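You operate a simulated robot arm through the tools that you are given. There is no shell and no other tool. Be economical: measure what you need, move in short steps, check, and stop when the job is done.

Carry out the task below with a simulated two-armed robot. There is one attempt and no reset: what you move stays moved.

Task
Soap the pad, hold the pan and scrub it, rinse off the suds under the tall tap, rack the pan.
Fine: pad back, tap off.
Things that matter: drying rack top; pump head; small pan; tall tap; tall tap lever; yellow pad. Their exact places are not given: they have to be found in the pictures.

It is judged by the outcome, as a careful person would: the job done as asked, and still so three seconds after it is handed in. It fails if anything else is knocked over, pushed out of place, dropped, spilled or broken.

Robot
Two 7-joint arms with two-finger parallel grippers on one trunk, on a base that drives. Base frame: it is fixed to the floor where the robot stands at the start and does not move with it; the origin is under the middle of the robot, x ahead of it, y to its left, z up. Units: mm, degrees, N and s.
The left shoulder is at the start at [70, 134, 1301], the right one opposite. With the tool pointing down near the work surface each hand reaches from about 100 to 640 mm from the robot's upright axis, wherever it stands, measured 20 degrees to its own side. Places, roughly: drying rack top [500, -500, 900]; pump head [500, 100, 1100]; tall tap [700, -800, 1300]; tall tap lever [700, -900, 1100]. Payload 1.57 kg a hand.
The tool frame of a hand sits at the grasp point between the pads (the TCP): z along the fingers, y along the line on which they close. The tips reach 30 mm beyond it. The gripper opens to 80 mm. The fingers are 17 mm wide and 12 mm thick; the gripper's body (40 by 82 mm) begins 80 mm behind the TCP.
Orientation is told as [roll, pitch, yaw] about the base's x, y, z axes, in that order, counted from this pose: with the fingers straight down and closing along the base's y, the tool's x points along the base's -x, its y along +y and its z along -z.

Tools
- The arms move only by the tool move_arm. It takes "left_increments", "right_increments" or both (then of equal length, played together; a hand with none holds still); each is a list of rows, each a list of 3 entries, a list of its own where there are three numbers: the finger opening in mm, from 0 to 80, then the shift along the base's x, y, z in mm, then the turn, a rotation vector about the base's x, y, z in rad. In form: [[hand, [dx, dy, dz], [rx, ry, rz]], ...]. A call has 1 to 10 rows; each row is the pose to reach, as a shift and turn from the pose commanded when the call began. A row lasts 0.2 s, in which the tool goes at most 50 mm and 8.6 degrees; a call with a longer step from one row to the next is refused whole, and so is a gripper value outside its range. Where a pose cannot be reached the arm comes as near as it can. A force on the tool above 40 N (or 10 N above the force at the start of the call, whichever is more), or a blocked arm, ends the call early, and 0.2 s more pass. Each finger travels about 153 mm/s and halts on what it meets, pressing with about 36 N; the grip force reading is that of the motor and also rises with nothing between the fingers. The clock runs only during rows and for 0.2 s after the last one: add rows that repeat a pose to give the fingers time. It gives the time, the measured TCP pose, the force on the tool (base axes), the opening and the grip force at its end, in the units of the frame above (readings bear some noise), with the torque about the TCP (base axes, N m) and any sound that the robot's microphone picked up, and new pictures: "pictures" is both (left out), scene, wrist or none (wrist: the cameras of the hands that moved).
- Cameras (640 x 400 px; columns grow to the right, rows downward): "scene" is now at [132.4, -27.1, 1530.3]; the picture's right is [-0.31, -0.95, 0.00], its down [-0.57, 0.18, -0.80] and it looks along [0.76, -0.25, -0.60] (base axes); focal length 214 px, centre (320, 200). "left" rides on the left gripper at [72, 7, -122] in its tool frame; the picture's right is [-0.09, 1.00, 0.00], its down [-0.84, -0.08, -0.54] and it looks along [-0.54, -0.05, 0.84] (tool axes); focal length 238 px, centre (320, 200). "right" rides on the right gripper at [72, -7, -122] in its tool frame; the picture's right is [0.09, 1.00, 0.00], its down [-0.84, 0.08, -0.54] and it looks along [-0.54, 0.05, 0.84] (tool axes); focal length 238 px, centre (320, 200).
- lift_body(by): slides the trunk up (or, below 0, down) by that many mm; the arms and the scene camera ride with it, the base frame stays. It gives what a move gives, with no picture.
- drive_base(legs): drives the robot by 1 to 6 legs, each [ahead, left, turn to the left] in mm, mm and degrees, along the robot's own axes; the way and the turn of a leg run together, so that a leg with both is an arc; at most 1500 mm and 180 degrees a leg. The arms and the cameras ride along, it lands a little off, and it stops where it bumps. It gives what a move gives, and a new picture of the scene camera.
- turn_head(pan, tilt): turns the head with the scene camera to pan (to the left, within 86 degrees either way) and tilt (down, from -29 to 69), counted from straight ahead of the robot. It gives what a move gives, and a new picture of the scene camera.
- locate(camera, pixels): for up to 12 pixels [column, row] of the newest picture of that camera ("zoom" is the newest enlarged one), the place [x, y, z] in the base frame of the surface seen there, good to about 3 mm. No time passes.
- inspect(camera, box): a new picture of the part [left, top, right, bottom] of that camera's present view, enlarged. No time passes.
- finish_job(): hands the job in; it is judged then, once.

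Work in short steps. Measure before you move; look again where a grasp or a placing could have gone wrong, and mend it. You have 80 turns and 260 pictures in all, those below and enlarged ones among them. Open the grippers and draw the arms clear of the work before you hand the job in, unless the task says otherwise; then end with one line.

The tools are called after "Request:" by a JSON object that holds its "name" and its "arguments". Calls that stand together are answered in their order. move_arm: Moves the arms, as the interface text tells. Its arguments: {"type":"object","properties":{"left_increments":{"type":"array"},"right_increments":{"type":"array"},"pictures":{"type":"string","enum":["both","scene","wrist","none"]}},"required":[]} The other tools are called the same way: lift_body (by) slides the trunk up or down; drive_base (legs) drives the base; turn_head (pan, tilt) turns the head that bears the scene camera; locate (camera, pixels) gives the place of the surface under pixels of a picture; inspect (camera, box) takes an enlarged picture of a part of a camera's view; finish_job () hands the job in.

At the start:

```text
clock: 0.0
left_position: [390.0, -0.2, 1368.8]
left_ee_rot: [0.1, 0.0, 0.0]
left_force: [0.2, 0.5, 0.4]
left_ft_torque: [0.03, -0.02, -0.03]
left_width: 79.8
left_finger_force: 0.1
right_position: [360.9, -315.1, 1413.6]
right_ee_rot: [0.0, 0.0, 0.0]
right_force: [-0.3, 0.6, 0.3]
right_ft_torque: [0.03, 0.03, 0.0]
right_width: 79.9
right_finger_force: 0.0
trunk travel left (down, up): [-875.0, 65.0]
robot x, y, heading: [3.3, -2.4, -0.1]
head pan, tilt: [-17.9, 36.6]
```

scene: 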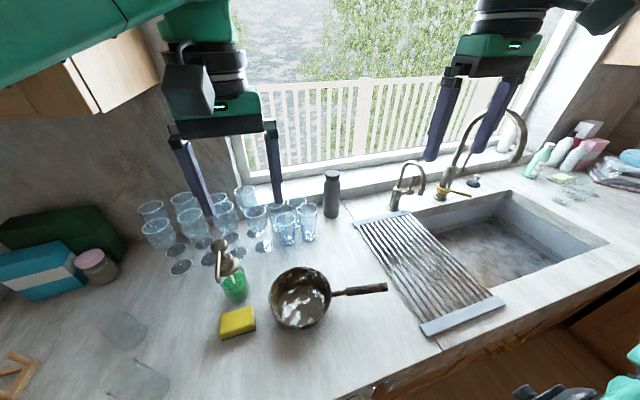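
right: 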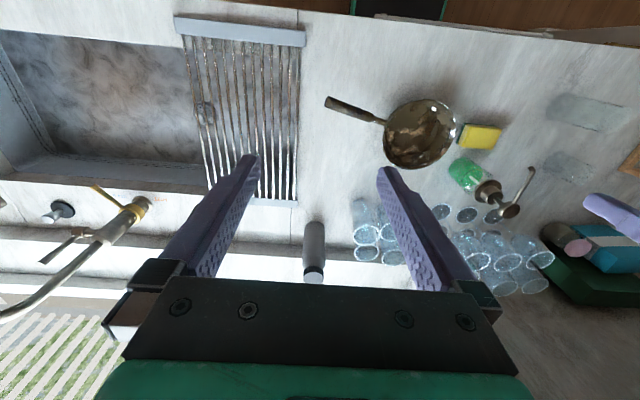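
left: 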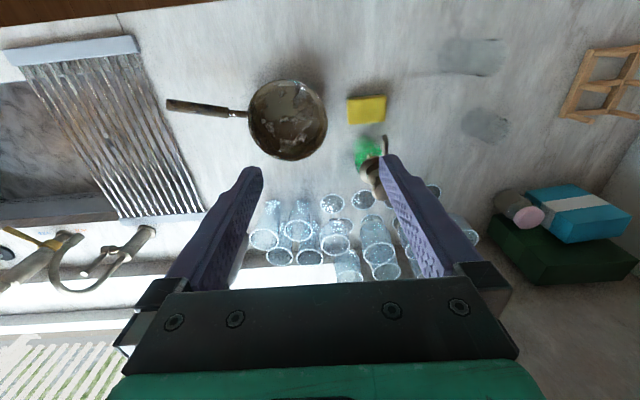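

I see the pan near (300,297), pad (238,322), pump (223,255), rack (430,270), and tall tap (480,150). I'll measure them first.

Request:
{"name": "locate", "arguments": {"camera": "scene", "pixels": [[238, 318], [221, 338], [255, 330], [300, 300], [272, 300], [330, 292], [340, 292], [385, 287], [222, 245], [234, 290], [218, 262], [300, 325]]}}

Request:
{"name": "locate", "arguments": {"camera": "scene", "pixels": [[358, 222], [405, 212], [500, 300], [425, 330], [430, 270], [440, 194], [465, 193], [455, 165], [490, 118], [520, 155], [500, 240], [474, 182]]}}

Request:
{"name": "inspect", "arguments": {"camera": "scene", "box": [180, 200, 400, 350]}}

Request:
{"name": "inspect", "arguments": {"camera": "scene", "box": [350, 90, 620, 340]}}

```text
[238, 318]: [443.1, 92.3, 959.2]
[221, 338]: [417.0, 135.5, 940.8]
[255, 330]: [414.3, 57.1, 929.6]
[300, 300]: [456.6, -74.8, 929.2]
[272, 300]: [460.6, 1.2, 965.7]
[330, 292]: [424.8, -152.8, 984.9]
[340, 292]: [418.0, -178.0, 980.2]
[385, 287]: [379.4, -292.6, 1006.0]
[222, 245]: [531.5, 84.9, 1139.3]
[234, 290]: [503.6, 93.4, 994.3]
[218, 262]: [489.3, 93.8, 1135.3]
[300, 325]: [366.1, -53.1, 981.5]
```

```text
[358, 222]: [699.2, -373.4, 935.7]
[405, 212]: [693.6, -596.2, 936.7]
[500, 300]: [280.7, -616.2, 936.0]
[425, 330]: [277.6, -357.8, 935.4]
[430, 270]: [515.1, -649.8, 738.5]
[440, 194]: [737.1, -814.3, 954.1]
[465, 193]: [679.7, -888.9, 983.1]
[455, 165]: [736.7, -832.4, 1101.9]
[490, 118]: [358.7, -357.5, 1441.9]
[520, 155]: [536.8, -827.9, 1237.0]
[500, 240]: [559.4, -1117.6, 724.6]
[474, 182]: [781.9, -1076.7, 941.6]
```

```text
2.67 times, centred on (290, 275) of scene
```

zoom: 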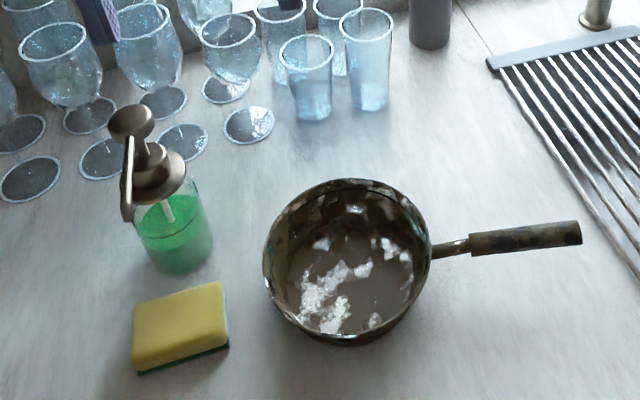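

```text
1.60 times, centred on (485, 215) of scene
```

zoom: 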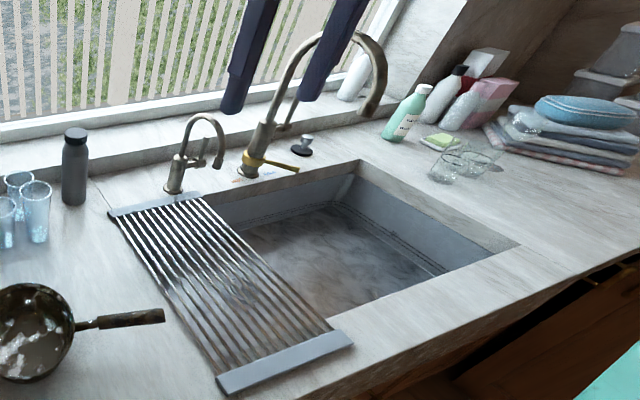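

Now finer places of the pump spout, pan rim, pad edges and tap parts.

Request:
{"name": "locate", "arguments": {"camera": "zoom", "pixels": [[243, 173], [298, 168], [246, 160], [370, 92], [378, 108], [265, 52], [330, 50], [190, 165], [65, 140], [222, 160], [305, 150], [352, 360]]}}

Request:
{"name": "inspect", "arguments": {"camera": "scene", "box": [200, 225, 270, 345]}}

Request:
{"name": "inspect", "arguments": {"camera": "left", "box": [160, 60, 440, 200]}}

```text
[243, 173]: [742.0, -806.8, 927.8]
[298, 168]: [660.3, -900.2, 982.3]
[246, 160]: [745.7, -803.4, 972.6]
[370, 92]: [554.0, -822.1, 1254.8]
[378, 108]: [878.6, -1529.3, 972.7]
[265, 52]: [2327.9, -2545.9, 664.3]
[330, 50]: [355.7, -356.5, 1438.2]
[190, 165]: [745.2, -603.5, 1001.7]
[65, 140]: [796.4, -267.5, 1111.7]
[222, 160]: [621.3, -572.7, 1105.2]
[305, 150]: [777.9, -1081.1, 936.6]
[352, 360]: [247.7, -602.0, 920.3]
```

```text
3.33 times, centred on (235, 285) of scene
```

zoom: 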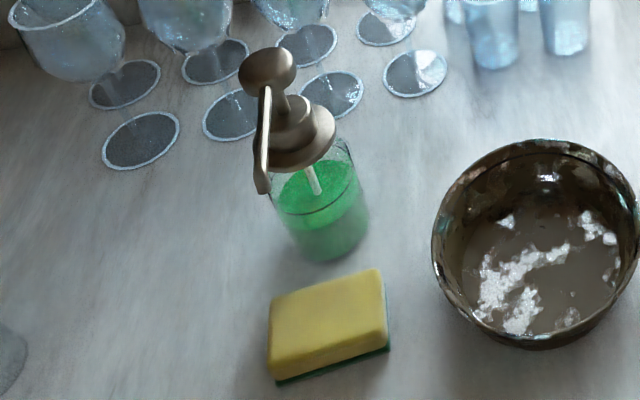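

```text
2.29 times, centred on (300, 130) of left
```

zoom: 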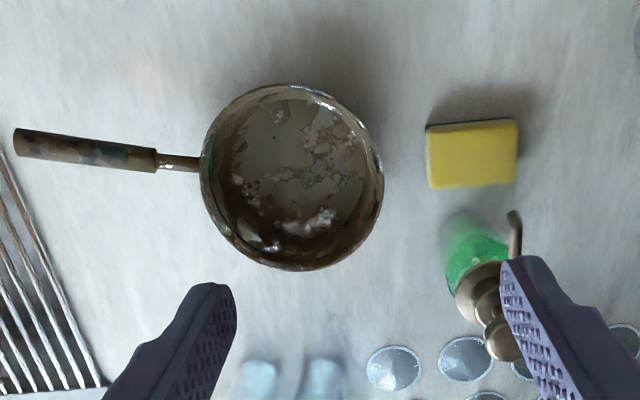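

Request:
{"name": "locate", "arguments": {"camera": "zoom", "pixels": [[432, 132], [514, 124], [432, 186], [515, 180], [514, 216], [518, 250], [503, 342], [468, 288], [18, 140], [152, 158], [292, 88], [380, 185]]}}

Request:
{"name": "locate", "arguments": {"camera": "zoom", "pixels": [[203, 180], [290, 268], [185, 162], [290, 180], [280, 110], [230, 185], [300, 225], [345, 180], [153, 150], [153, 168], [20, 152], [490, 305]]}}

Request:
{"name": "turn_head", "arguments": {"pan": -45, "tilt": 30}}

```text
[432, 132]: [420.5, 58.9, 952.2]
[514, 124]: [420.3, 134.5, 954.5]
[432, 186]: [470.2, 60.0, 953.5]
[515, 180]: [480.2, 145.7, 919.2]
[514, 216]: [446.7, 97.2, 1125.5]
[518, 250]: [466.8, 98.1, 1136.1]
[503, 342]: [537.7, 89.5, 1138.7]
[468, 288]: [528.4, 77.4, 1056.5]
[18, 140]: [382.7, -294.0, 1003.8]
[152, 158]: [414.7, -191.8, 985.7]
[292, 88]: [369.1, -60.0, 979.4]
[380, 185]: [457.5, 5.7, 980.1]
```

```text
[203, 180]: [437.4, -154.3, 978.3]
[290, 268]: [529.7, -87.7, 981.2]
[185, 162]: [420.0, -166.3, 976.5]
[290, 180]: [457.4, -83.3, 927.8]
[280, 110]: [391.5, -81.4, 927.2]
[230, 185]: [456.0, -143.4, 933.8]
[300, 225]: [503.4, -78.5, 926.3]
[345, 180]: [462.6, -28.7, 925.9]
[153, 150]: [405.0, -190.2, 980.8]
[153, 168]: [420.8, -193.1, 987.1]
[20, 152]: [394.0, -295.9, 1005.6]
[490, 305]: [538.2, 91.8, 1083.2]
```

```text
clock: 0.9
left_position: [389.2, -1.0, 1365.8]
left_ee_rot: [0.1, 0.0, 0.0]
left_force: [0.5, -1.1, 0.3]
left_ft_torque: [-0.03, -0.02, 0.0]
left_width: 79.8
left_finger_force: 0.1
right_position: [361.2, -317.2, 1413.3]
right_ee_rot: [-0.1, 0.0, -0.2]
right_force: [0.1, 0.6, -0.7]
right_ft_torque: [-0.02, -0.03, -0.01]
right_width: 80.0
right_finger_force: 0.0
trunk travel left (down, up): [-875.0, 65.0]
robot x, y, heading: [-1.2, 1.0, 0.1]
head pan, tilt: [-45.0, 30.0]
```

scene: 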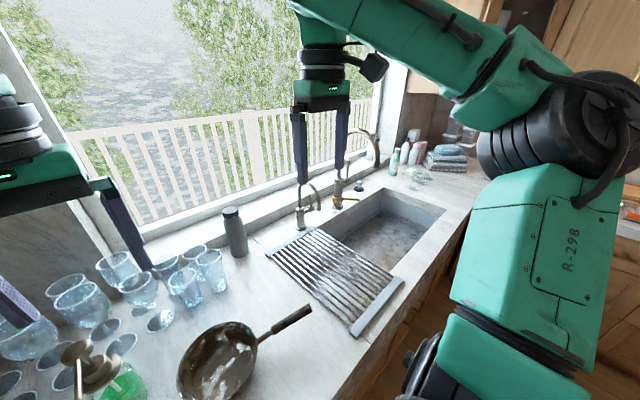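

The spout tip (447,97) hangs directly over the pad's middle (445,97), so pressing the pump there soaps it. I bring the left hand, closed, above the pump knob at (537,90,1139).

Request:
{"name": "move_arm", "arguments": {"left_increments": [[0, [30, 18, 0], [0, 0, 0]], [0, [70, 43, 0], [0, 0, 0]], [0, [110, 67, -20], [0, 0, 0]], [0, [148, 91, -50], [0, 0, 0]], [0, [148, 91, -95], [0, 0, 0]], [0, [148, 91, -140], [0, 0, 0]], [0, [148, 91, -166], [0, 0, 0]], [0, [148, 91, -166], [0, 0, 0]]]}}

Request:
{"name": "turn_head", "arguments": {"pan": 5, "tilt": 40}}

```text
refused: row 3 steps farther than a row can; nothing moved
```

```text
clock: 2.1
left_position: [389.8, -0.5, 1367.9]
left_ee_rot: [0.1, 0.0, 0.0]
left_force: [0.2, -0.2, 0.5]
left_ft_torque: [-0.01, 0.01, 0.0]
left_width: 79.9
left_finger_force: 0.0
right_position: [360.7, -316.7, 1413.2]
right_ee_rot: [0.0, -0.1, -0.1]
right_force: [-0.6, 0.3, 0.9]
right_ft_torque: [-0.01, 0.03, 0.0]
right_width: 80.1
right_finger_force: 0.1
trunk travel left (down, up): [-875.0, 65.0]
robot x, y, heading: [-2.3, -0.2, -0.2]
head pan, tilt: [5.0, 40.0]
```

scene: 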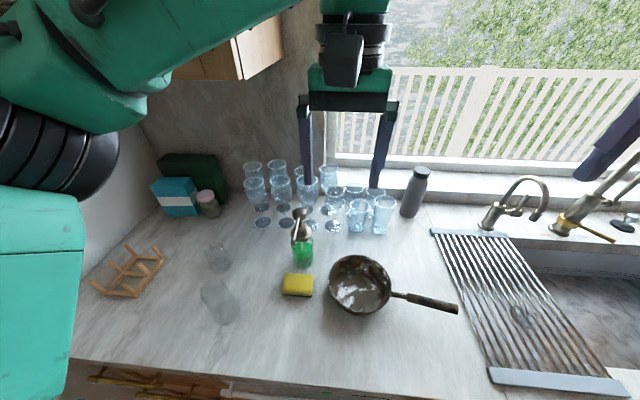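

Step sizes were too large; I repeat with smaller rows.

Request:
{"name": "move_arm", "arguments": {"left_increments": [[0, [35, 20, 0], [0, 0, 0]], [0, [72, 43, -5], [0, 0, 0]], [0, [110, 67, -15], [0, 0, 0]], [0, [148, 91, -30], [0, 0, 0]], [0, [148, 91, -75], [0, 0, 0]], [0, [148, 91, -120], [0, 0, 0]], [0, [148, 91, -160], [0, 0, 0]], [0, [148, 91, -160], [0, 0, 0]]]}}

Request:
{"name": "inspect", "arguments": {"camera": "scene", "box": [230, 150, 390, 310]}}

```text
clock: 3.9
left_position: [537.6, 93.7, 1204.3]
left_ee_rot: [0.2, -0.1, 0.0]
left_force: [-0.2, -0.3, -0.6]
left_ft_torque: [0.01, 0.0, 0.0]
left_width: 0.0
left_finger_force: 21.1
right_position: [361.4, -315.9, 1412.2]
right_ee_rot: [0.0, 0.1, -0.1]
right_force: [0.6, 0.8, -0.3]
right_ft_torque: [0.01, 0.0, -0.01]
right_width: 80.0
right_finger_force: 0.0
trunk travel left (down, up): [-875.0, 65.0]
robot x, y, heading: [-3.1, 1.4, 0.2]
head pan, tilt: [5.0, 40.0]
```

scene: 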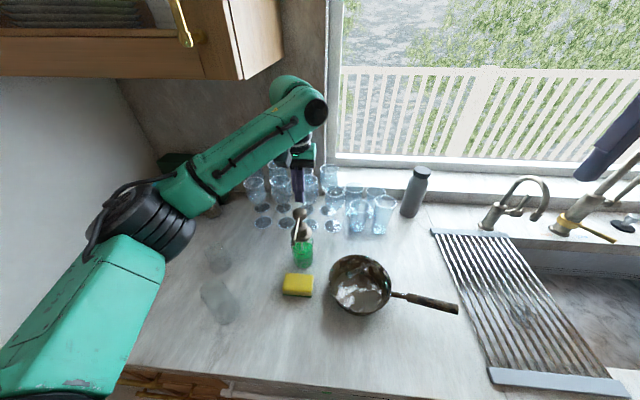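
left: 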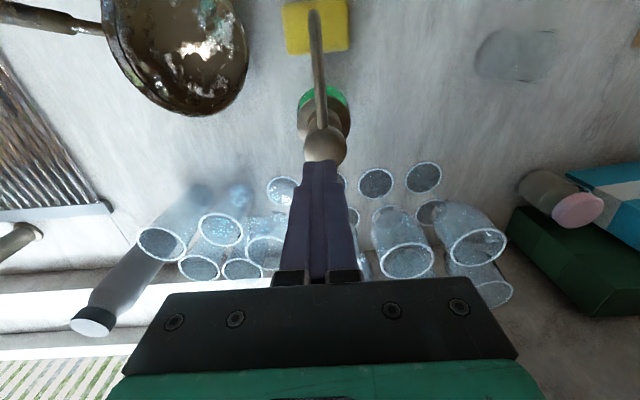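

```text
2.50 times, centred on (310, 230) of scene
```

zoom: 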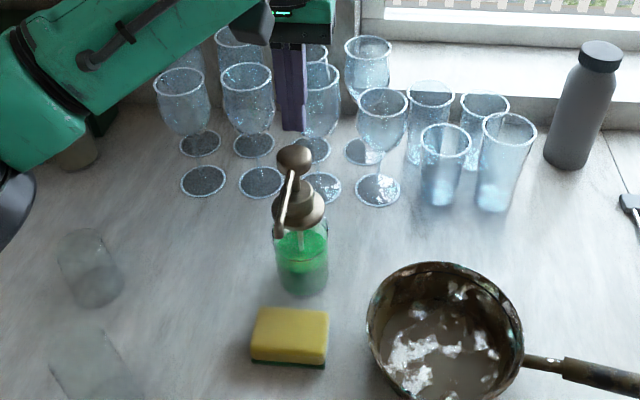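

Request:
{"name": "locate", "arguments": {"camera": "left", "pixels": [[323, 145], [310, 145], [338, 147], [322, 130], [313, 14], [316, 40], [335, 95]]}}

Request:
{"name": "locate", "arguments": {"camera": "zoom", "pixels": [[294, 152], [280, 156], [308, 156], [293, 128], [280, 232]]}}

```text
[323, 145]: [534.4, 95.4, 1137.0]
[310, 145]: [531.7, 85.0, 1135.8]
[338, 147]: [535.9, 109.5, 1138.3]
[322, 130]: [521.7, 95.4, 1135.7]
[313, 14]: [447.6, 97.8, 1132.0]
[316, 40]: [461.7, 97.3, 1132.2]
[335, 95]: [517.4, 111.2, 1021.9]
```

```text
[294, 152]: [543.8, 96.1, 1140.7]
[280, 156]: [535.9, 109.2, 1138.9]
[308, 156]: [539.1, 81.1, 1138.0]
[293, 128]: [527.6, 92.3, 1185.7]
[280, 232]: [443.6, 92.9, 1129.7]
```

Knob centre is (538,95,1139) and the fingertips are just above it. I press down gradually and come back up.

Request:
{"name": "move_arm", "arguments": {"left_increments": [[0, [1, 1, -20], [0, 0, 0]], [0, [1, 1, -35], [0, 0, 0]], [0, [1, 1, -43], [0, 0, 0]], [0, [1, 1, -51], [0, 0, 0]], [0, [1, 1, -59], [0, 0, 0]]]}}

Request:
{"name": "inspect", "arguments": {"camera": "scene", "box": [230, 180, 390, 310]}}

```text
clock: 5.1
left_position: [537.7, 92.0, 1150.3]
left_ee_rot: [0.0, -0.2, -0.1]
left_force: [1.6, 0.0, 9.6]
left_ft_torque: [0.04, -0.06, -0.01]
left_width: 0.0
left_finger_force: 21.1
right_position: [359.3, -315.5, 1414.8]
right_ee_rot: [0.0, -0.1, -0.1]
right_force: [-0.8, 0.3, -0.2]
right_ft_torque: [0.01, -0.03, 0.0]
right_width: 80.0
right_finger_force: 0.0
trunk travel left (down, up): [-875.0, 65.0]
robot x, y, heading: [1.0, 0.9, 0.1]
head pan, tilt: [5.0, 40.0]
```

scene: 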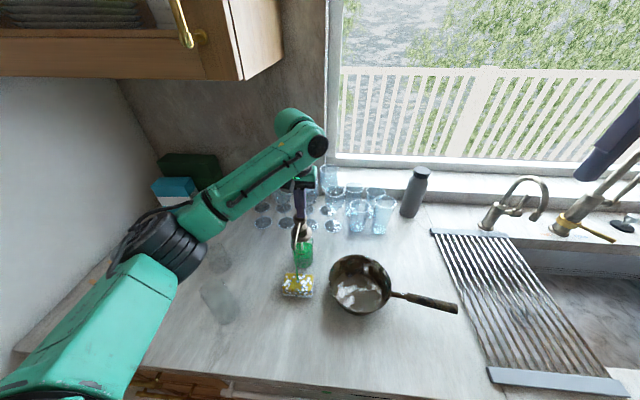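
left: 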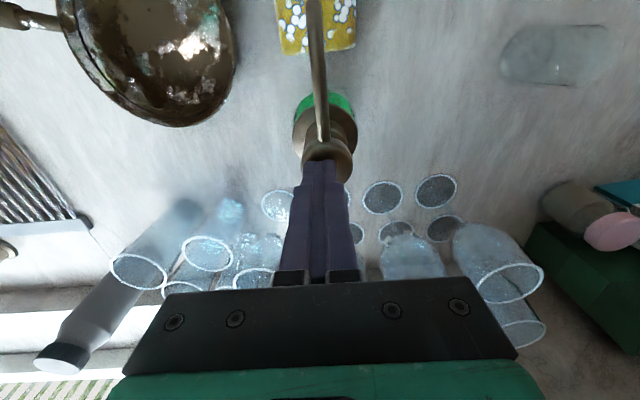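

```text
3.08 times, centred on (310, 245) of scene
```

zoom: 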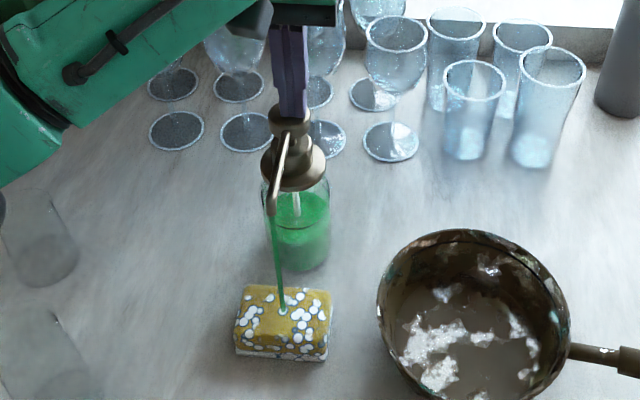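

The pad is visibly soaped. I lift off the pump, move left/back to the pad's left side, and start turning the hand −90° so the fingers close along x across the pad's 54 mm side.

Request:
{"name": "move_arm", "arguments": {"left_increments": [[0, [0, 0, 40], [0, 0, 0]], [0, [0, 0, 80], [0, 0, -0.1]], [0, [-20, 20, 95], [0, 0, -0.25]], [0, [-45, 50, 95], [0, 0, -0.4]], [0, [-70, 80, 95], [0, 0, -0.55]], [30, [-93, 106, 90], [0, 0, -0.7]], [60, [-93, 106, 80], [0, 0, -0.85]], [78, [-93, 106, 70], [0, 0, -1.0]], [78, [-93, 106, 60], [0, 0, -1.14]], [78, [-93, 106, 50], [0, 0, -1.28]]]}}

```text
clock: 7.3
left_position: [446.0, 196.9, 1197.2]
left_ee_rot: [0.1, -0.1, -73.5]
left_force: [0.0, -0.2, -0.6]
left_ft_torque: [-0.01, -0.01, 0.01]
left_width: 77.9
left_finger_force: 0.0
right_position: [360.8, -316.2, 1412.5]
right_ee_rot: [0.0, -0.1, 0.0]
right_force: [0.3, -0.2, 1.0]
right_ft_torque: [-0.01, 0.02, 0.05]
right_width: 80.0
right_finger_force: 0.0
trunk travel left (down, up): [-875.0, 65.0]
robot x, y, heading: [-0.2, 1.1, 0.1]
head pan, tilt: [5.0, 40.0]
```

scene: 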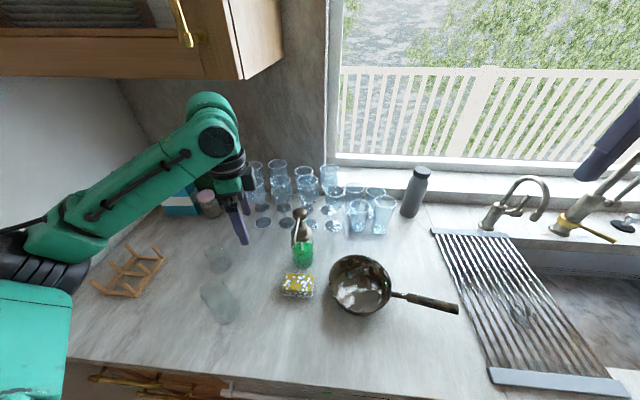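
left: 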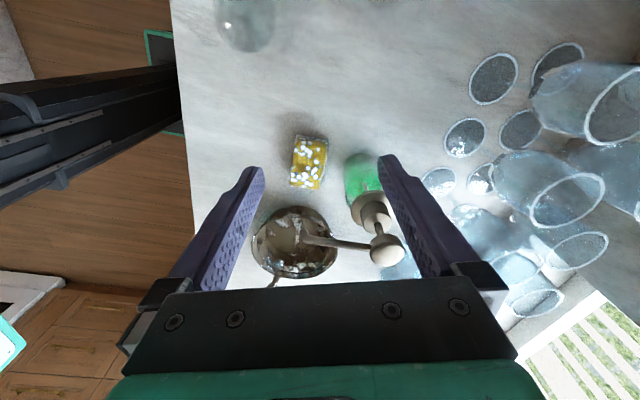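

I complete the yaw and lean, stopping 120 mm back along the tool; then check the gap between the pad and the bottle.

Request:
{"name": "move_arm", "arguments": {"left_increments": [[70, [-1, 10, -10], [-0.108, -0.016, -0.072]], [66, [-1, 10, -20], [-0.216, -0.032, -0.143]], [62, [-1, 0, -40], [-0.325, -0.047, -0.215]], [62, [-1, -15, -75], [-0.433, -0.063, -0.286]], [62, [-1, -25, -95], [-0.433, -0.063, -0.286]]]}}

Request:
{"name": "inspect", "arguments": {"camera": "left", "box": [200, 60, 440, 280]}}

Request:
{"name": "locate", "arguments": {"camera": "scene", "pixels": [[303, 250], [303, 258], [303, 264], [295, 255], [311, 255], [284, 290], [314, 290], [298, 272], [313, 275], [285, 277], [220, 300], [219, 258]]}}

```text
clock: 8.5
left_position: [444.8, 173.1, 1102.5]
left_ee_rot: [0.1, -25.2, -90.1]
left_force: [0.4, 0.2, 0.8]
left_ft_torque: [-0.02, -0.03, 0.0]
left_width: 62.0
left_finger_force: 0.2
right_position: [361.1, -316.5, 1413.2]
right_ee_rot: [0.1, 0.0, -0.1]
right_force: [-0.3, -0.7, -0.5]
right_ft_torque: [-0.03, 0.0, -0.03]
right_width: 80.0
right_finger_force: 0.0
trunk travel left (down, up): [-875.0, 65.0]
robot x, y, heading: [-0.0, 0.4, -0.0]
head pan, tilt: [5.0, 40.0]
```

scene: 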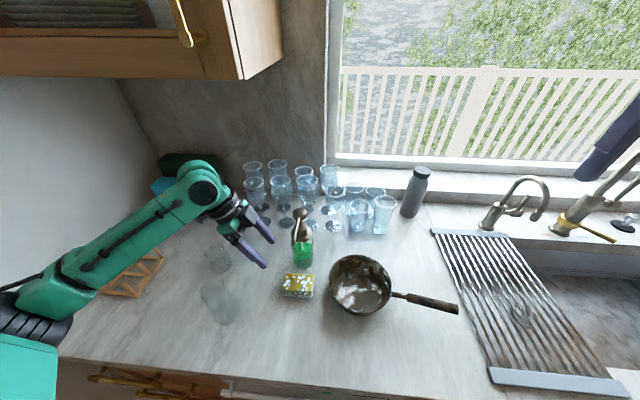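
left: 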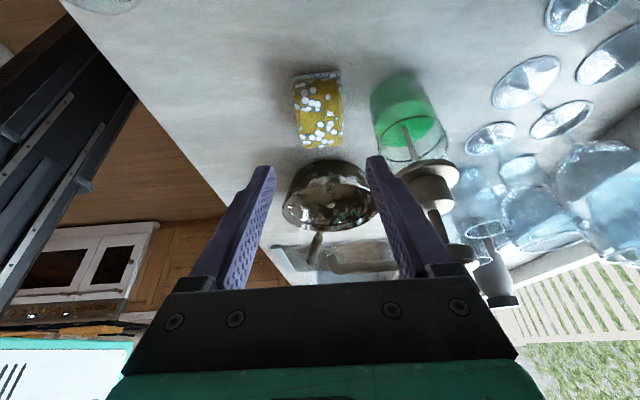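

```text
1.82 times, centred on (320, 170) of left
```

zoom: 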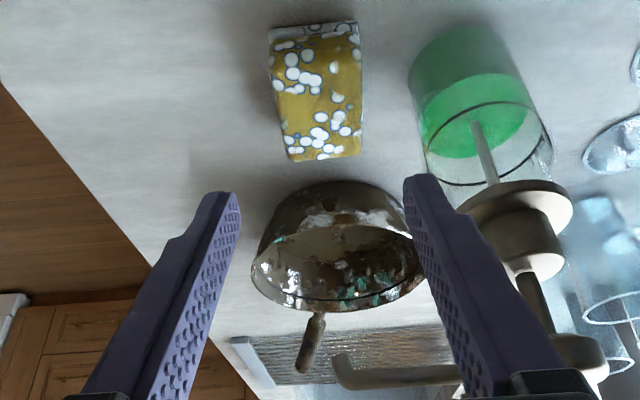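

```text
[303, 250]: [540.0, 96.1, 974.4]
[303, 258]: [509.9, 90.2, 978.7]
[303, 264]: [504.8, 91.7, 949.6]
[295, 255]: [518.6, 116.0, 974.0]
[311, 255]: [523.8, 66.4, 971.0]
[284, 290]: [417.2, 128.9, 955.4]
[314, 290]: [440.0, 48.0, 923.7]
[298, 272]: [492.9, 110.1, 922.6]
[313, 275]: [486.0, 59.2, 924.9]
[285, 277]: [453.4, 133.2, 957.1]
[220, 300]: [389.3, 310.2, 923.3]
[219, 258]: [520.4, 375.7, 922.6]
```

Pad centre (445,95), bottle front at x≈504, so the +x finger clears with ~15 mm. I advance along the tool axis, then close.

Request:
{"name": "move_arm", "arguments": {"left_increments": [[62, [0, -25, -45], [0, 0, 0]], [62, [0, -45, -85], [0, 0, 0]], [62, [0, -65, -118], [0, 0, 0]], [62, [0, -78, -140], [0, 0, 0]], [62, [0, -78, -140], [0, 0, 0]], [30, [0, -78, -140], [0, 0, 0]], [30, [0, -78, -140], [0, 0, 0]]], "pictures": "wrist"}}

Request:
{"name": "inspect", "arguments": {"camera": "scene", "box": [230, 180, 390, 310]}}

```text
refused: row 1 steps farther than a row can; nothing moved
```

```text
3.08 times, centred on (310, 245) of scene
```

zoom: 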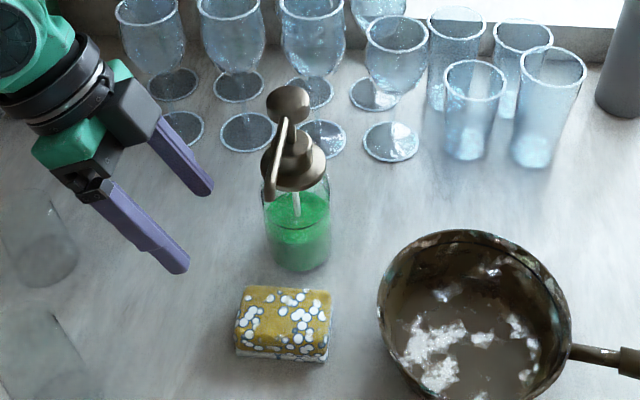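

Slightly smaller steps.

Request:
{"name": "move_arm", "arguments": {"left_increments": [[62, [0, -22, -40], [0, 0, 0]], [62, [0, -43, -78], [0, 0, 0]], [62, [0, -63, -113], [0, 0, 0]], [62, [0, -78, -140], [0, 0, 0]], [62, [0, -78, -140], [0, 0, 0]], [36, [0, -78, -140], [0, 0, 0]], [36, [0, -78, -140], [0, 0, 0]]], "pictures": "wrist"}}

Request:
{"name": "inspect", "arguments": {"camera": "scene", "box": [230, 180, 390, 310]}}

```text
clock: 10.1
left_position: [444.2, 94.3, 962.7]
left_ee_rot: [0.0, -24.9, -90.0]
left_force: [0.3, 0.4, 0.3]
left_ft_torque: [0.0, -0.02, 0.01]
left_width: 54.5
left_finger_force: 36.0
right_position: [360.8, -315.8, 1413.0]
right_ee_rot: [0.0, 0.0, -0.1]
right_force: [-0.5, -0.6, -0.4]
right_ft_torque: [0.0, 0.03, -0.04]
right_width: 80.1
right_finger_force: 0.1
trunk travel left (down, up): [-875.0, 65.0]
robot x, y, heading: [-1.1, 0.4, 0.0]
head pan, tilt: [5.0, 40.0]
```

left: 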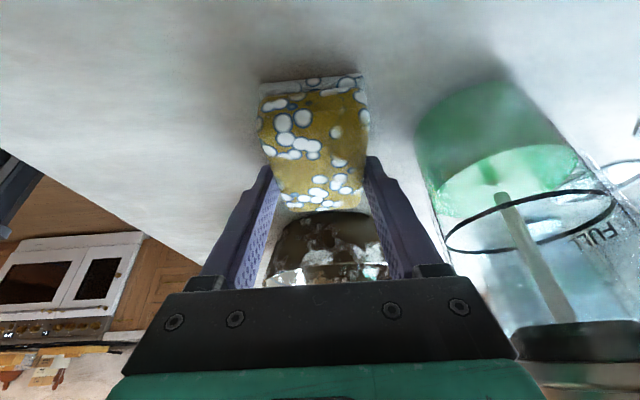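

```text
3.08 times, centred on (310, 245) of scene
```

zoom: 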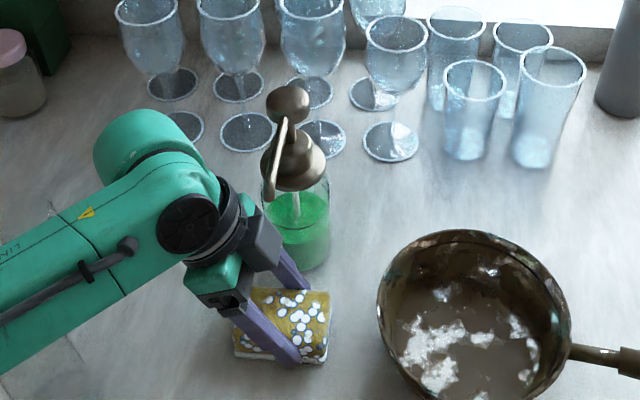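

Pad is held (54.5 mm). I draw it out toward the robot, up and over the pan, while the right hand descends toward the handle turning +77°.

Request:
{"name": "move_arm", "arguments": {"left_increments": [[36, [-25, 0, 12], [0, 0, 0]], [36, [-58, 0, 27], [0, 0, 0]], [36, [-90, 0, 45], [0, 0, 0]], [36, [-90, -25, 75], [0, 0, 0]], [36, [-90, -60, 100], [0, 0, 0]], [36, [-90, -100, 110], [0, 0, 0]], [36, [-80, -135, 110], [0, 0, 0]], [36, [-50, -160, 110], [0, 0, 0]], [36, [-20, -168, 110], [0, 0, 0]], [36, [5, -168, 110], [0, 0, 0]]], "right_increments": [[80, [3, 2, -20], [0, 0, 0.134]], [80, [6, 5, -40], [0, 0, 0.269]], [80, [9, 8, -60], [0, 0, 0.403]], [80, [12, 10, -80], [0, 0, 0.538]], [80, [15, 12, -100], [0, 0, 0.672]], [80, [18, 15, -120], [0, 0, 0.806]], [80, [20, 17, -140], [0, 0, 0.941]], [80, [23, 20, -160], [0, 0, 1.075]], [80, [26, 22, -180], [0, 0, 1.21]], [80, [29, 25, -200], [0, 0, 1.344]]], "pictures": "both"}}

```text
clock: 12.3
left_position: [450.1, -73.7, 1072.3]
left_ee_rot: [0.0, -25.0, -90.0]
left_force: [1.3, -0.7, 0.4]
left_ft_torque: [-0.02, 0.02, -0.03]
left_width: 54.7
left_finger_force: 36.0
right_position: [390.7, -290.1, 1212.8]
right_ee_rot: [0.0, 0.0, 77.1]
right_force: [-0.3, -0.6, 0.3]
right_ft_torque: [-0.01, 0.03, 0.0]
right_width: 80.0
right_finger_force: 0.1
trunk travel left (down, up): [-875.0, 65.0]
robot x, y, heading: [-0.5, 0.9, -0.1]
head pan, tilt: [5.0, 40.0]
```

scene: 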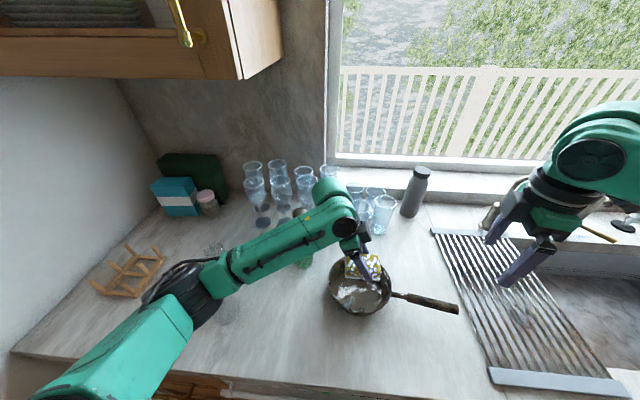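
right: 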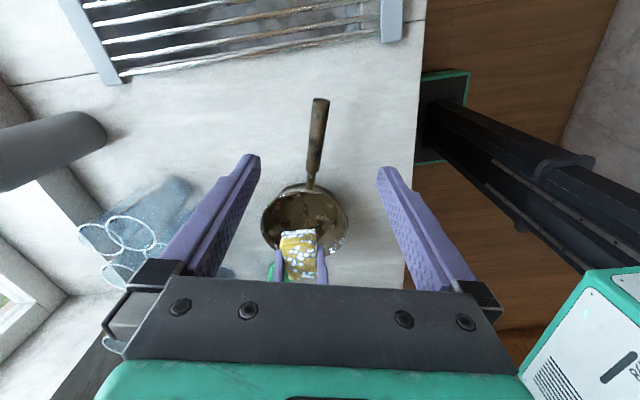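
left: 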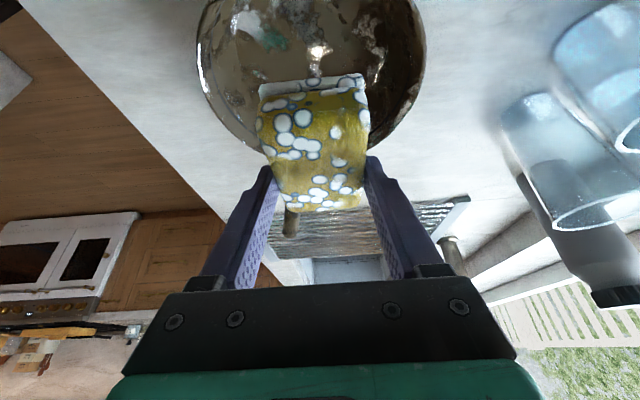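

Refine the handle location from the right view (handle from (319,100) to (310,190)).

Request:
{"name": "locate", "arguments": {"camera": "right", "pixels": [[320, 105], [317, 130], [310, 130], [324, 130], [314, 160], [308, 160], [320, 160], [311, 182], [312, 190]]}}

Request:
{"name": "move_arm", "arguments": {"right_increments": [[60, [-10, -15, -20], [0.119, -0.028, 0]], [60, [-10, -25, -45], [0.238, -0.056, 0]], [60, [-10, -30, -70], [0.357, -0.083, 0]], [60, [-8, -25, -95], [0.476, -0.111, 0]], [60, [-5, -15, -120], [0.595, -0.139, 0]], [60, [-1, -1, -143], [0.595, -0.139, 0]]], "pictures": "both"}}

```text
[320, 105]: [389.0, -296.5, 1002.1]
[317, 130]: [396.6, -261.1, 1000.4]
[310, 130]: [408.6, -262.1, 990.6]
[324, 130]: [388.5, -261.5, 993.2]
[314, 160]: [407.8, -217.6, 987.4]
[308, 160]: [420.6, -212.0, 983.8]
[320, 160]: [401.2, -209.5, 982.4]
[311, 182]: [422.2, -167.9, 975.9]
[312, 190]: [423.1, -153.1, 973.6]
```

```text
clock: 13.7
left_position: [451.0, -74.5, 1072.4]
left_ee_rot: [0.0, -25.2, -90.0]
left_force: [-0.7, 0.3, -0.1]
left_ft_torque: [-0.03, 0.01, -0.01]
left_width: 54.8
left_finger_force: 36.0
right_position: [391.2, -293.1, 1068.2]
right_ee_rot: [-0.1, -34.9, 77.1]
right_force: [-0.4, -0.7, -0.4]
right_ft_torque: [0.0, 0.02, 0.03]
right_width: 60.2
right_finger_force: 0.0
trunk travel left (down, up): [-875.0, 65.0]
robot x, y, heading: [-0.5, -0.6, 0.3]
head pan, tilt: [5.0, 40.0]
```

scene: 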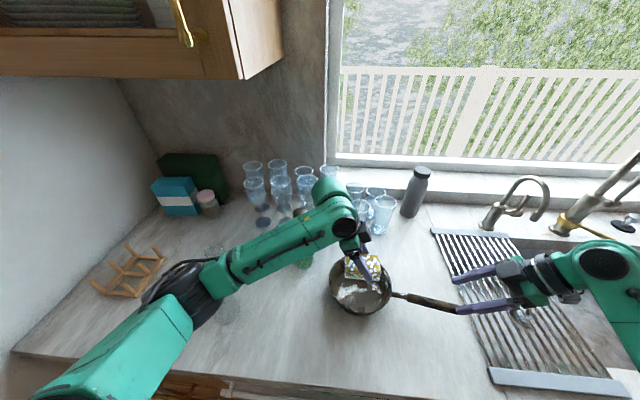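
right: 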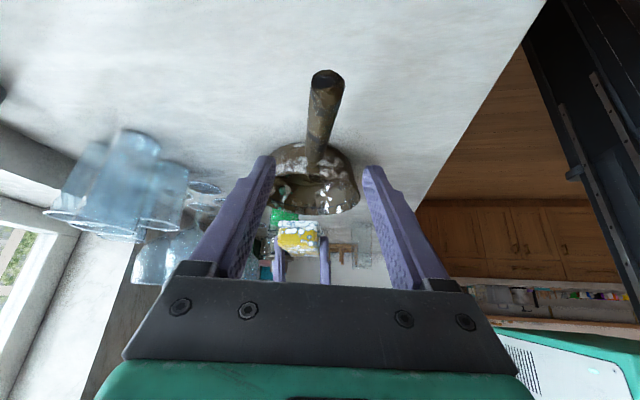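

Handle axis at y=−235 is about (403,−235,985). I advance along the tool and grip it.

Request:
{"name": "move_arm", "arguments": {"right_increments": [[60, [5, 22, -32], [0, 0, 0]], [60, [9, 43, -60], [0, 0, 0]], [60, [12, 58, -83], [0, 0, 0]], [60, [12, 58, -83], [0, 0, 0]], [36, [12, 58, -83], [0, 0, 0]], [10, [12, 58, -83], [0, 0, 0]], [4, [12, 58, -83], [0, 0, 0]]], "pictures": "both"}}

```text
clock: 15.3
left_position: [450.1, -74.7, 1072.3]
left_ee_rot: [0.0, -24.9, -90.0]
left_force: [-0.1, 0.6, -0.6]
left_ft_torque: [0.05, 0.0, -0.01]
left_width: 54.4
left_finger_force: 35.6
right_position: [401.5, -235.1, 986.7]
right_ee_rot: [-0.1, -35.0, 76.9]
right_force: [2.5, -1.3, 0.5]
right_ft_torque: [-0.06, -0.16, -0.42]
right_width: 27.8
right_finger_force: 36.2
trunk travel left (down, up): [-875.0, 65.0]
robot x, y, heading: [1.9, -0.9, 0.2]
head pan, tilt: [5.0, 40.0]
```

scene: 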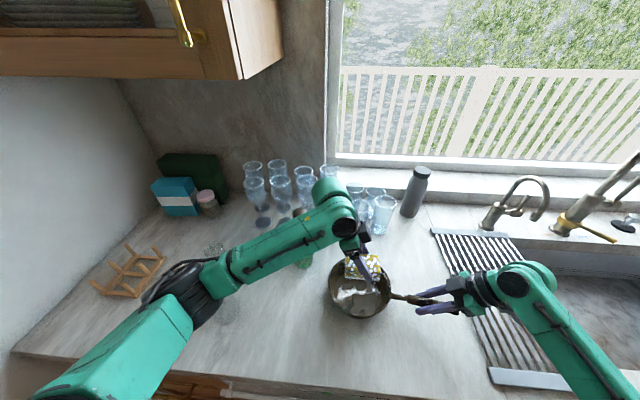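
right: 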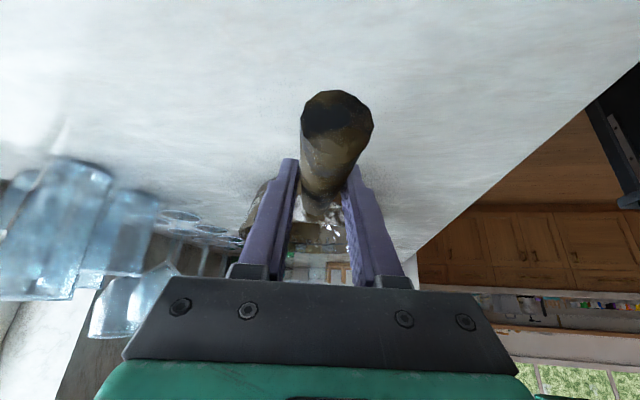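

The pan is held. Now I lower the pad into the pan (floor z≈927, pad bottom 43 below TCP) and start gentle scrubbing.

Request:
{"name": "move_arm", "arguments": {"left_increments": [[36, [0, 0, -45], [0, 0, 0]], [36, [0, 0, -85], [0, 0, 0]], [36, [0, 0, -100], [0, 0, 0]], [36, [0, 0, -104], [0, 0, 0]], [36, [12, 0, -105], [0, 0, 0]], [36, [0, 14, -105], [0, 0, 0]], [36, [-12, 0, -105], [0, 0, 0]], [36, [0, -14, -105], [0, 0, 0]], [36, [12, 0, -105], [0, 0, 0]], [36, [0, 0, -105], [0, 0, 0]]], "pictures": "wrist"}}

Request:
{"name": "inspect", "arguments": {"camera": "scene", "box": [300, 220, 440, 330]}}

```text
clock: 17.5
left_position: [448.5, -73.4, 967.1]
left_ee_rot: [0.2, -25.0, -90.0]
left_force: [2.2, 0.4, 6.3]
left_ft_torque: [0.0, 0.01, 0.0]
left_width: 54.4
left_finger_force: 36.1
right_position: [401.0, -234.8, 986.6]
right_ee_rot: [0.0, -34.9, 77.0]
right_force: [0.2, -0.7, 0.1]
right_ft_torque: [-0.14, -0.16, -0.27]
right_width: 27.9
right_finger_force: 35.9
trunk travel left (down, up): [-875.0, 65.0]
robot x, y, heading: [3.1, 1.4, 0.3]
head pan, tilt: [5.0, 40.0]
```

left: 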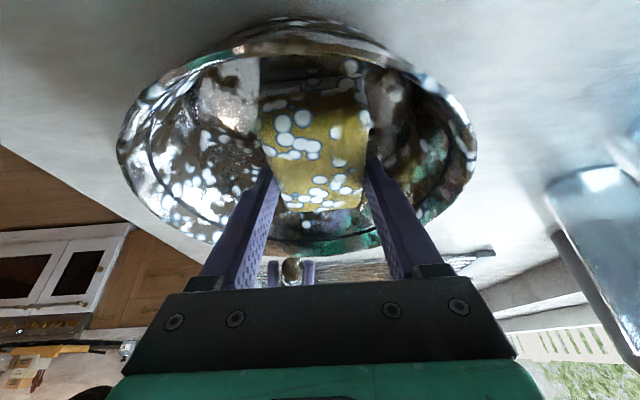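

```text
3.64 times, centred on (370, 275) of scene
```

zoom: 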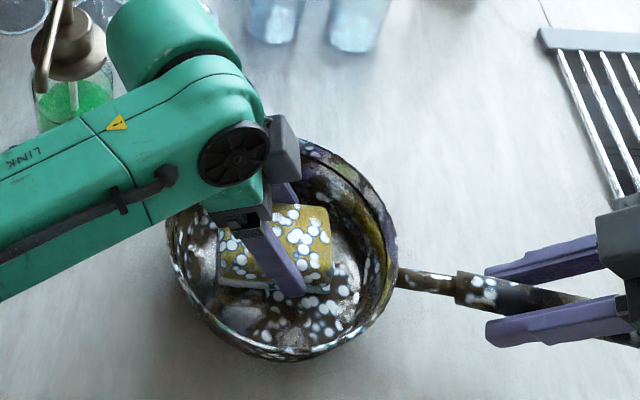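

Contact force ~6 N and suds appear. I keep scrubbing in wider circles toward the walls.

Request:
{"name": "move_arm", "arguments": {"left_increments": [[36, [20, 0, 0], [0, 0, 0]], [36, [15, 15, 0], [0, 0, 0]], [36, [0, 20, 0], [0, 0, 0]], [36, [-15, 15, 0], [0, 0, 0]], [36, [-22, 0, 0], [0, 0, 0]], [36, [-15, -15, 0], [0, 0, 0]], [36, [0, -22, 0], [0, 0, 0]], [36, [15, -15, 0], [0, 0, 0]], [36, [24, 0, 0], [0, 0, 0]], [36, [0, 0, 0], [0, 0, 0]]], "pictures": "none"}}

Request:
{"name": "move_arm", "arguments": {"left_increments": [[36, [24, 0, 2], [0, 0, 0]], [36, [18, 20, 2], [0, 0, 0]], [36, [0, 27, 2], [0, 0, 0]], [36, [-18, 20, 2], [0, 0, 0]], [36, [-26, 0, 2], [0, 0, 0]], [36, [-18, -20, 2], [0, 0, 0]], [36, [0, -30, 2], [0, 0, 0]], [36, [18, -20, 2], [0, 0, 0]], [36, [0, 0, 20], [0, 0, 0]], [36, [0, 0, 65], [0, 0, 0]]], "pictures": "wrist"}}

Request:
{"name": "inspect", "arguments": {"camera": "scene", "box": [300, 220, 440, 330]}}

```text
clock: 18.9
left_position: [434.9, -83.0, 968.8]
left_ee_rot: [0.3, -24.3, -89.9]
left_force: [-2.1, 6.5, 6.6]
left_ft_torque: [0.01, 0.08, -0.25]
left_width: 54.7
left_finger_force: 35.9
right_position: [400.9, -238.7, 986.2]
right_ee_rot: [-0.5, -34.2, 77.0]
right_force: [-0.9, -2.9, 3.2]
right_ft_torque: [0.25, 0.18, 0.13]
right_width: 27.6
right_finger_force: 35.9
trunk travel left (down, up): [-875.0, 65.0]
robot x, y, heading: [3.1, -1.2, 0.1]
head pan, tilt: [5.0, 40.0]
stopped in row 7 (left hand): the force on the tool passed its limit (the readings are from after the stop); the commanded pose is now the measured one
```

```text
clock: 21.1
left_position: [436.2, -85.5, 1034.1]
left_ee_rot: [0.1, -24.3, -89.8]
left_force: [0.2, 1.0, -0.6]
left_ft_torque: [-0.01, 0.01, 0.01]
left_width: 54.9
left_finger_force: 35.9
right_position: [401.7, -238.1, 985.4]
right_ee_rot: [-0.3, -34.5, 76.9]
right_force: [-1.0, 2.5, 4.9]
right_ft_torque: [0.5, -0.2, 0.11]
right_width: 27.4
right_finger_force: 36.3
trunk travel left (down, up): [-875.0, 65.0]
robot x, y, heading: [5.1, 0.1, 0.1]
head pan, tilt: [5.0, 40.0]
```

left: 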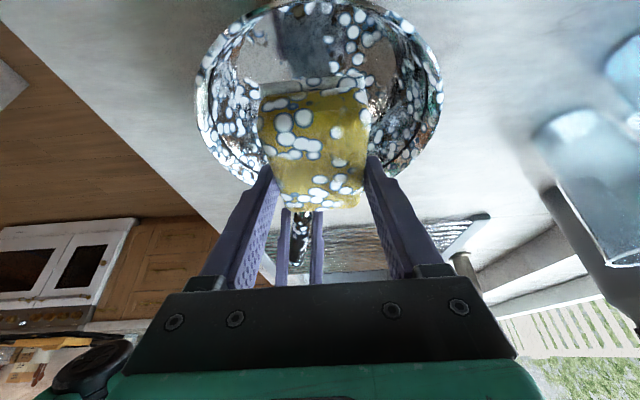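

```text
3.64 times, centred on (370, 275) of scene
```

zoom: 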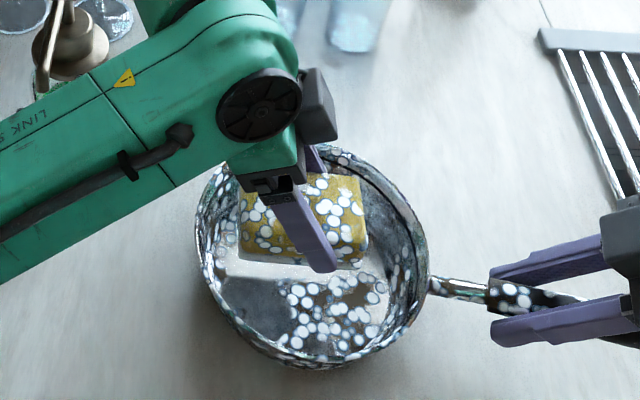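

Pan is mostly clean with suds; some brown remains. I lift the pad aside to view the whole pan.

Request:
{"name": "move_arm", "arguments": {"left_increments": [[36, [-10, 20, 40], [0, 0, 0]], [36, [-40, 45, 60], [0, 0, 0]], [36, [-70, 80, 60], [0, 0, 0]]], "pictures": "wrist"}}

Request:
{"name": "inspect", "arguments": {"camera": "scene", "box": [310, 230, 430, 330]}}

Request:
{"name": "locate", "arguments": {"camera": "zoom", "pixels": [[230, 200], [200, 130], [330, 130], [180, 300], [300, 200], [250, 330]]}}

```text
clock: 21.9
left_position: [365.9, -4.4, 1090.7]
left_ee_rot: [0.2, -24.4, -90.0]
left_force: [-0.7, -0.4, -0.1]
left_ft_torque: [0.01, 0.01, 0.02]
left_width: 54.9
left_finger_force: 36.3
right_position: [401.3, -239.1, 987.4]
right_ee_rot: [-0.3, -34.2, 76.7]
right_force: [1.0, 2.2, -0.3]
right_ft_torque: [0.91, -0.32, -0.02]
right_width: 27.7
right_finger_force: 35.7
trunk travel left (down, up): [-875.0, 65.0]
robot x, y, heading: [2.7, 3.1, 0.3]
head pan, tilt: [5.0, 40.0]
```

left: 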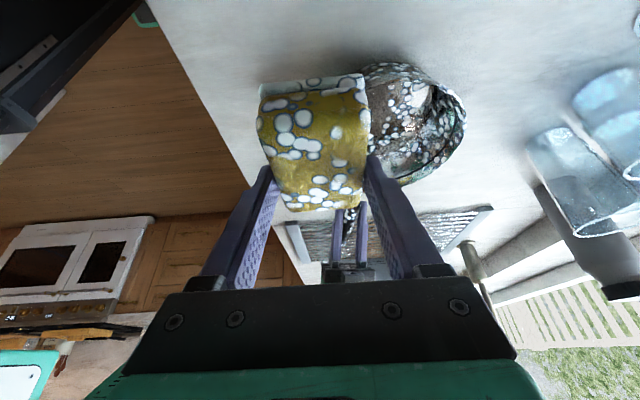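

```text
4.00 times, centred on (370, 280) of scene
```

zoom: 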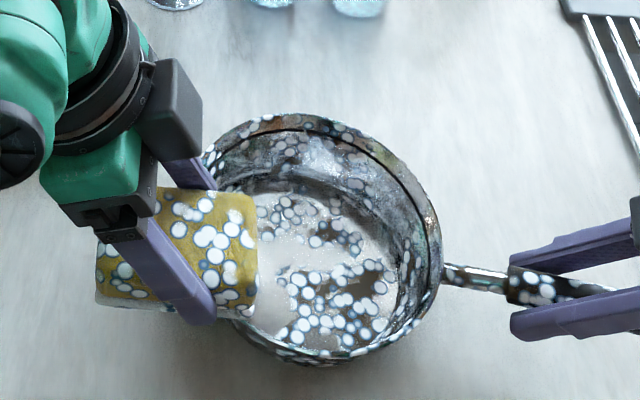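

```text
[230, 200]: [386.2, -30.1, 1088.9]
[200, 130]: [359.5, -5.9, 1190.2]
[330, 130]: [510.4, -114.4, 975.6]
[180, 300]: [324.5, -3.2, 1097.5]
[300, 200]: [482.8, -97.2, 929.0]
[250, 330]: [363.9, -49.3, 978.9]
```

Request:
{"name": "locate", "arguments": {"camera": "zoom", "pixels": [[438, 250], [300, 118], [400, 170], [320, 352], [265, 128], [320, 285], [378, 280], [340, 235], [400, 280], [340, 175], [270, 200], [330, 320]]}}

```text
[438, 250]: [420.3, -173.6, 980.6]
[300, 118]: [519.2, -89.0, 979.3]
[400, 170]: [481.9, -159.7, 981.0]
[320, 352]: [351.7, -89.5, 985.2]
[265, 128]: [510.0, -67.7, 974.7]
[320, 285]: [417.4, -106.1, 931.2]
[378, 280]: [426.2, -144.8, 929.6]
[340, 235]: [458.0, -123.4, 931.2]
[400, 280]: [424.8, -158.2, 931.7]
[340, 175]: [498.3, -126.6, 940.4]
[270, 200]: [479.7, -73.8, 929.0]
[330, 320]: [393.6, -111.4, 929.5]
```

Pan centre is now about (436,−93); remaining brown is around (420,−120) floor and (510,−90) far wall. I go back in and scrub centred there.

Request:
{"name": "move_arm", "arguments": {"left_increments": [[36, [35, -25, 0], [0, 0, 0]], [36, [68, -60, 0], [0, 0, 0]], [36, [70, -91, -25], [0, 0, 0]], [36, [70, -91, -70], [0, 0, 0]], [36, [70, -91, -110], [0, 0, 0]], [36, [70, -91, -120], [0, 0, 0]], [36, [60, -105, -121], [0, 0, 0]], [36, [75, -108, -121], [0, 0, 0]], [36, [55, -108, -121], [0, 0, 0]], [36, [70, -95, -121], [0, 0, 0]]], "pictures": "none"}}

Request:
{"name": "move_arm", "arguments": {"left_increments": [[36, [15, -8, 0], [0, 0, 0]], [36, [20, 0, 0], [0, 0, 0]], [36, [14, 12, 0], [0, 0, 0]], [36, [0, 18, 0], [0, 0, 0]], [36, [-14, 12, 0], [0, 0, 0]], [36, [-20, 0, 0], [0, 0, 0]], [36, [-14, -10, 0], [0, 0, 0]], [36, [0, -14, 0], [0, 0, 0]], [36, [14, -10, 0], [0, 0, 0]], [36, [0, 0, 0], [0, 0, 0]]], "pictures": "wrist"}}

Request:
{"name": "inspect", "arguments": {"camera": "scene", "box": [310, 230, 430, 330]}}

```text
clock: 24.1
left_position: [435.1, -99.3, 970.7]
left_ee_rot: [0.2, -24.4, -90.0]
left_force: [0.0, 0.1, 0.1]
left_ft_torque: [0.0, 0.03, 0.03]
left_width: 54.7
left_finger_force: 36.4
right_position: [401.8, -238.5, 985.5]
right_ee_rot: [-0.4, -34.3, 76.8]
right_force: [-2.4, 1.8, 3.6]
right_ft_torque: [0.23, -0.09, 0.11]
right_width: 27.7
right_finger_force: 35.8
trunk travel left (down, up): [-875.0, 65.0]
robot x, y, heading: [1.6, 1.5, 0.1]
head pan, tilt: [5.0, 40.0]
```

```text
clock: 26.4
left_position: [436.4, -98.0, 970.6]
left_ee_rot: [0.3, -24.1, -89.8]
left_force: [0.4, -0.4, -0.4]
left_ft_torque: [0.01, -0.02, -0.01]
left_width: 54.6
left_finger_force: 35.8
right_position: [401.6, -239.5, 985.4]
right_ee_rot: [-0.5, -34.3, 76.7]
right_force: [0.0, -3.3, 3.9]
right_ft_torque: [-0.05, -0.01, -0.07]
right_width: 27.7
right_finger_force: 36.1
trunk travel left (down, up): [-875.0, 65.0]
robot x, y, heading: [1.1, -2.3, -0.2]
head pan, tilt: [5.0, 40.0]
```

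left: 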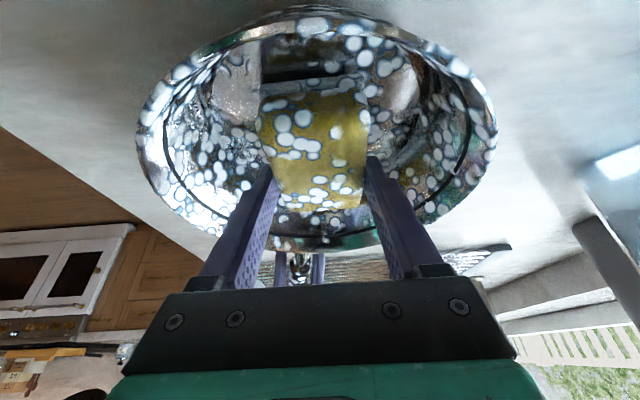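

```text
4.00 times, centred on (370, 280) of scene
```

zoom: 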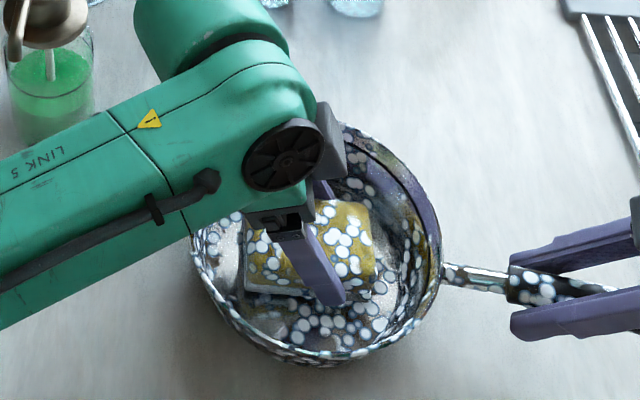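

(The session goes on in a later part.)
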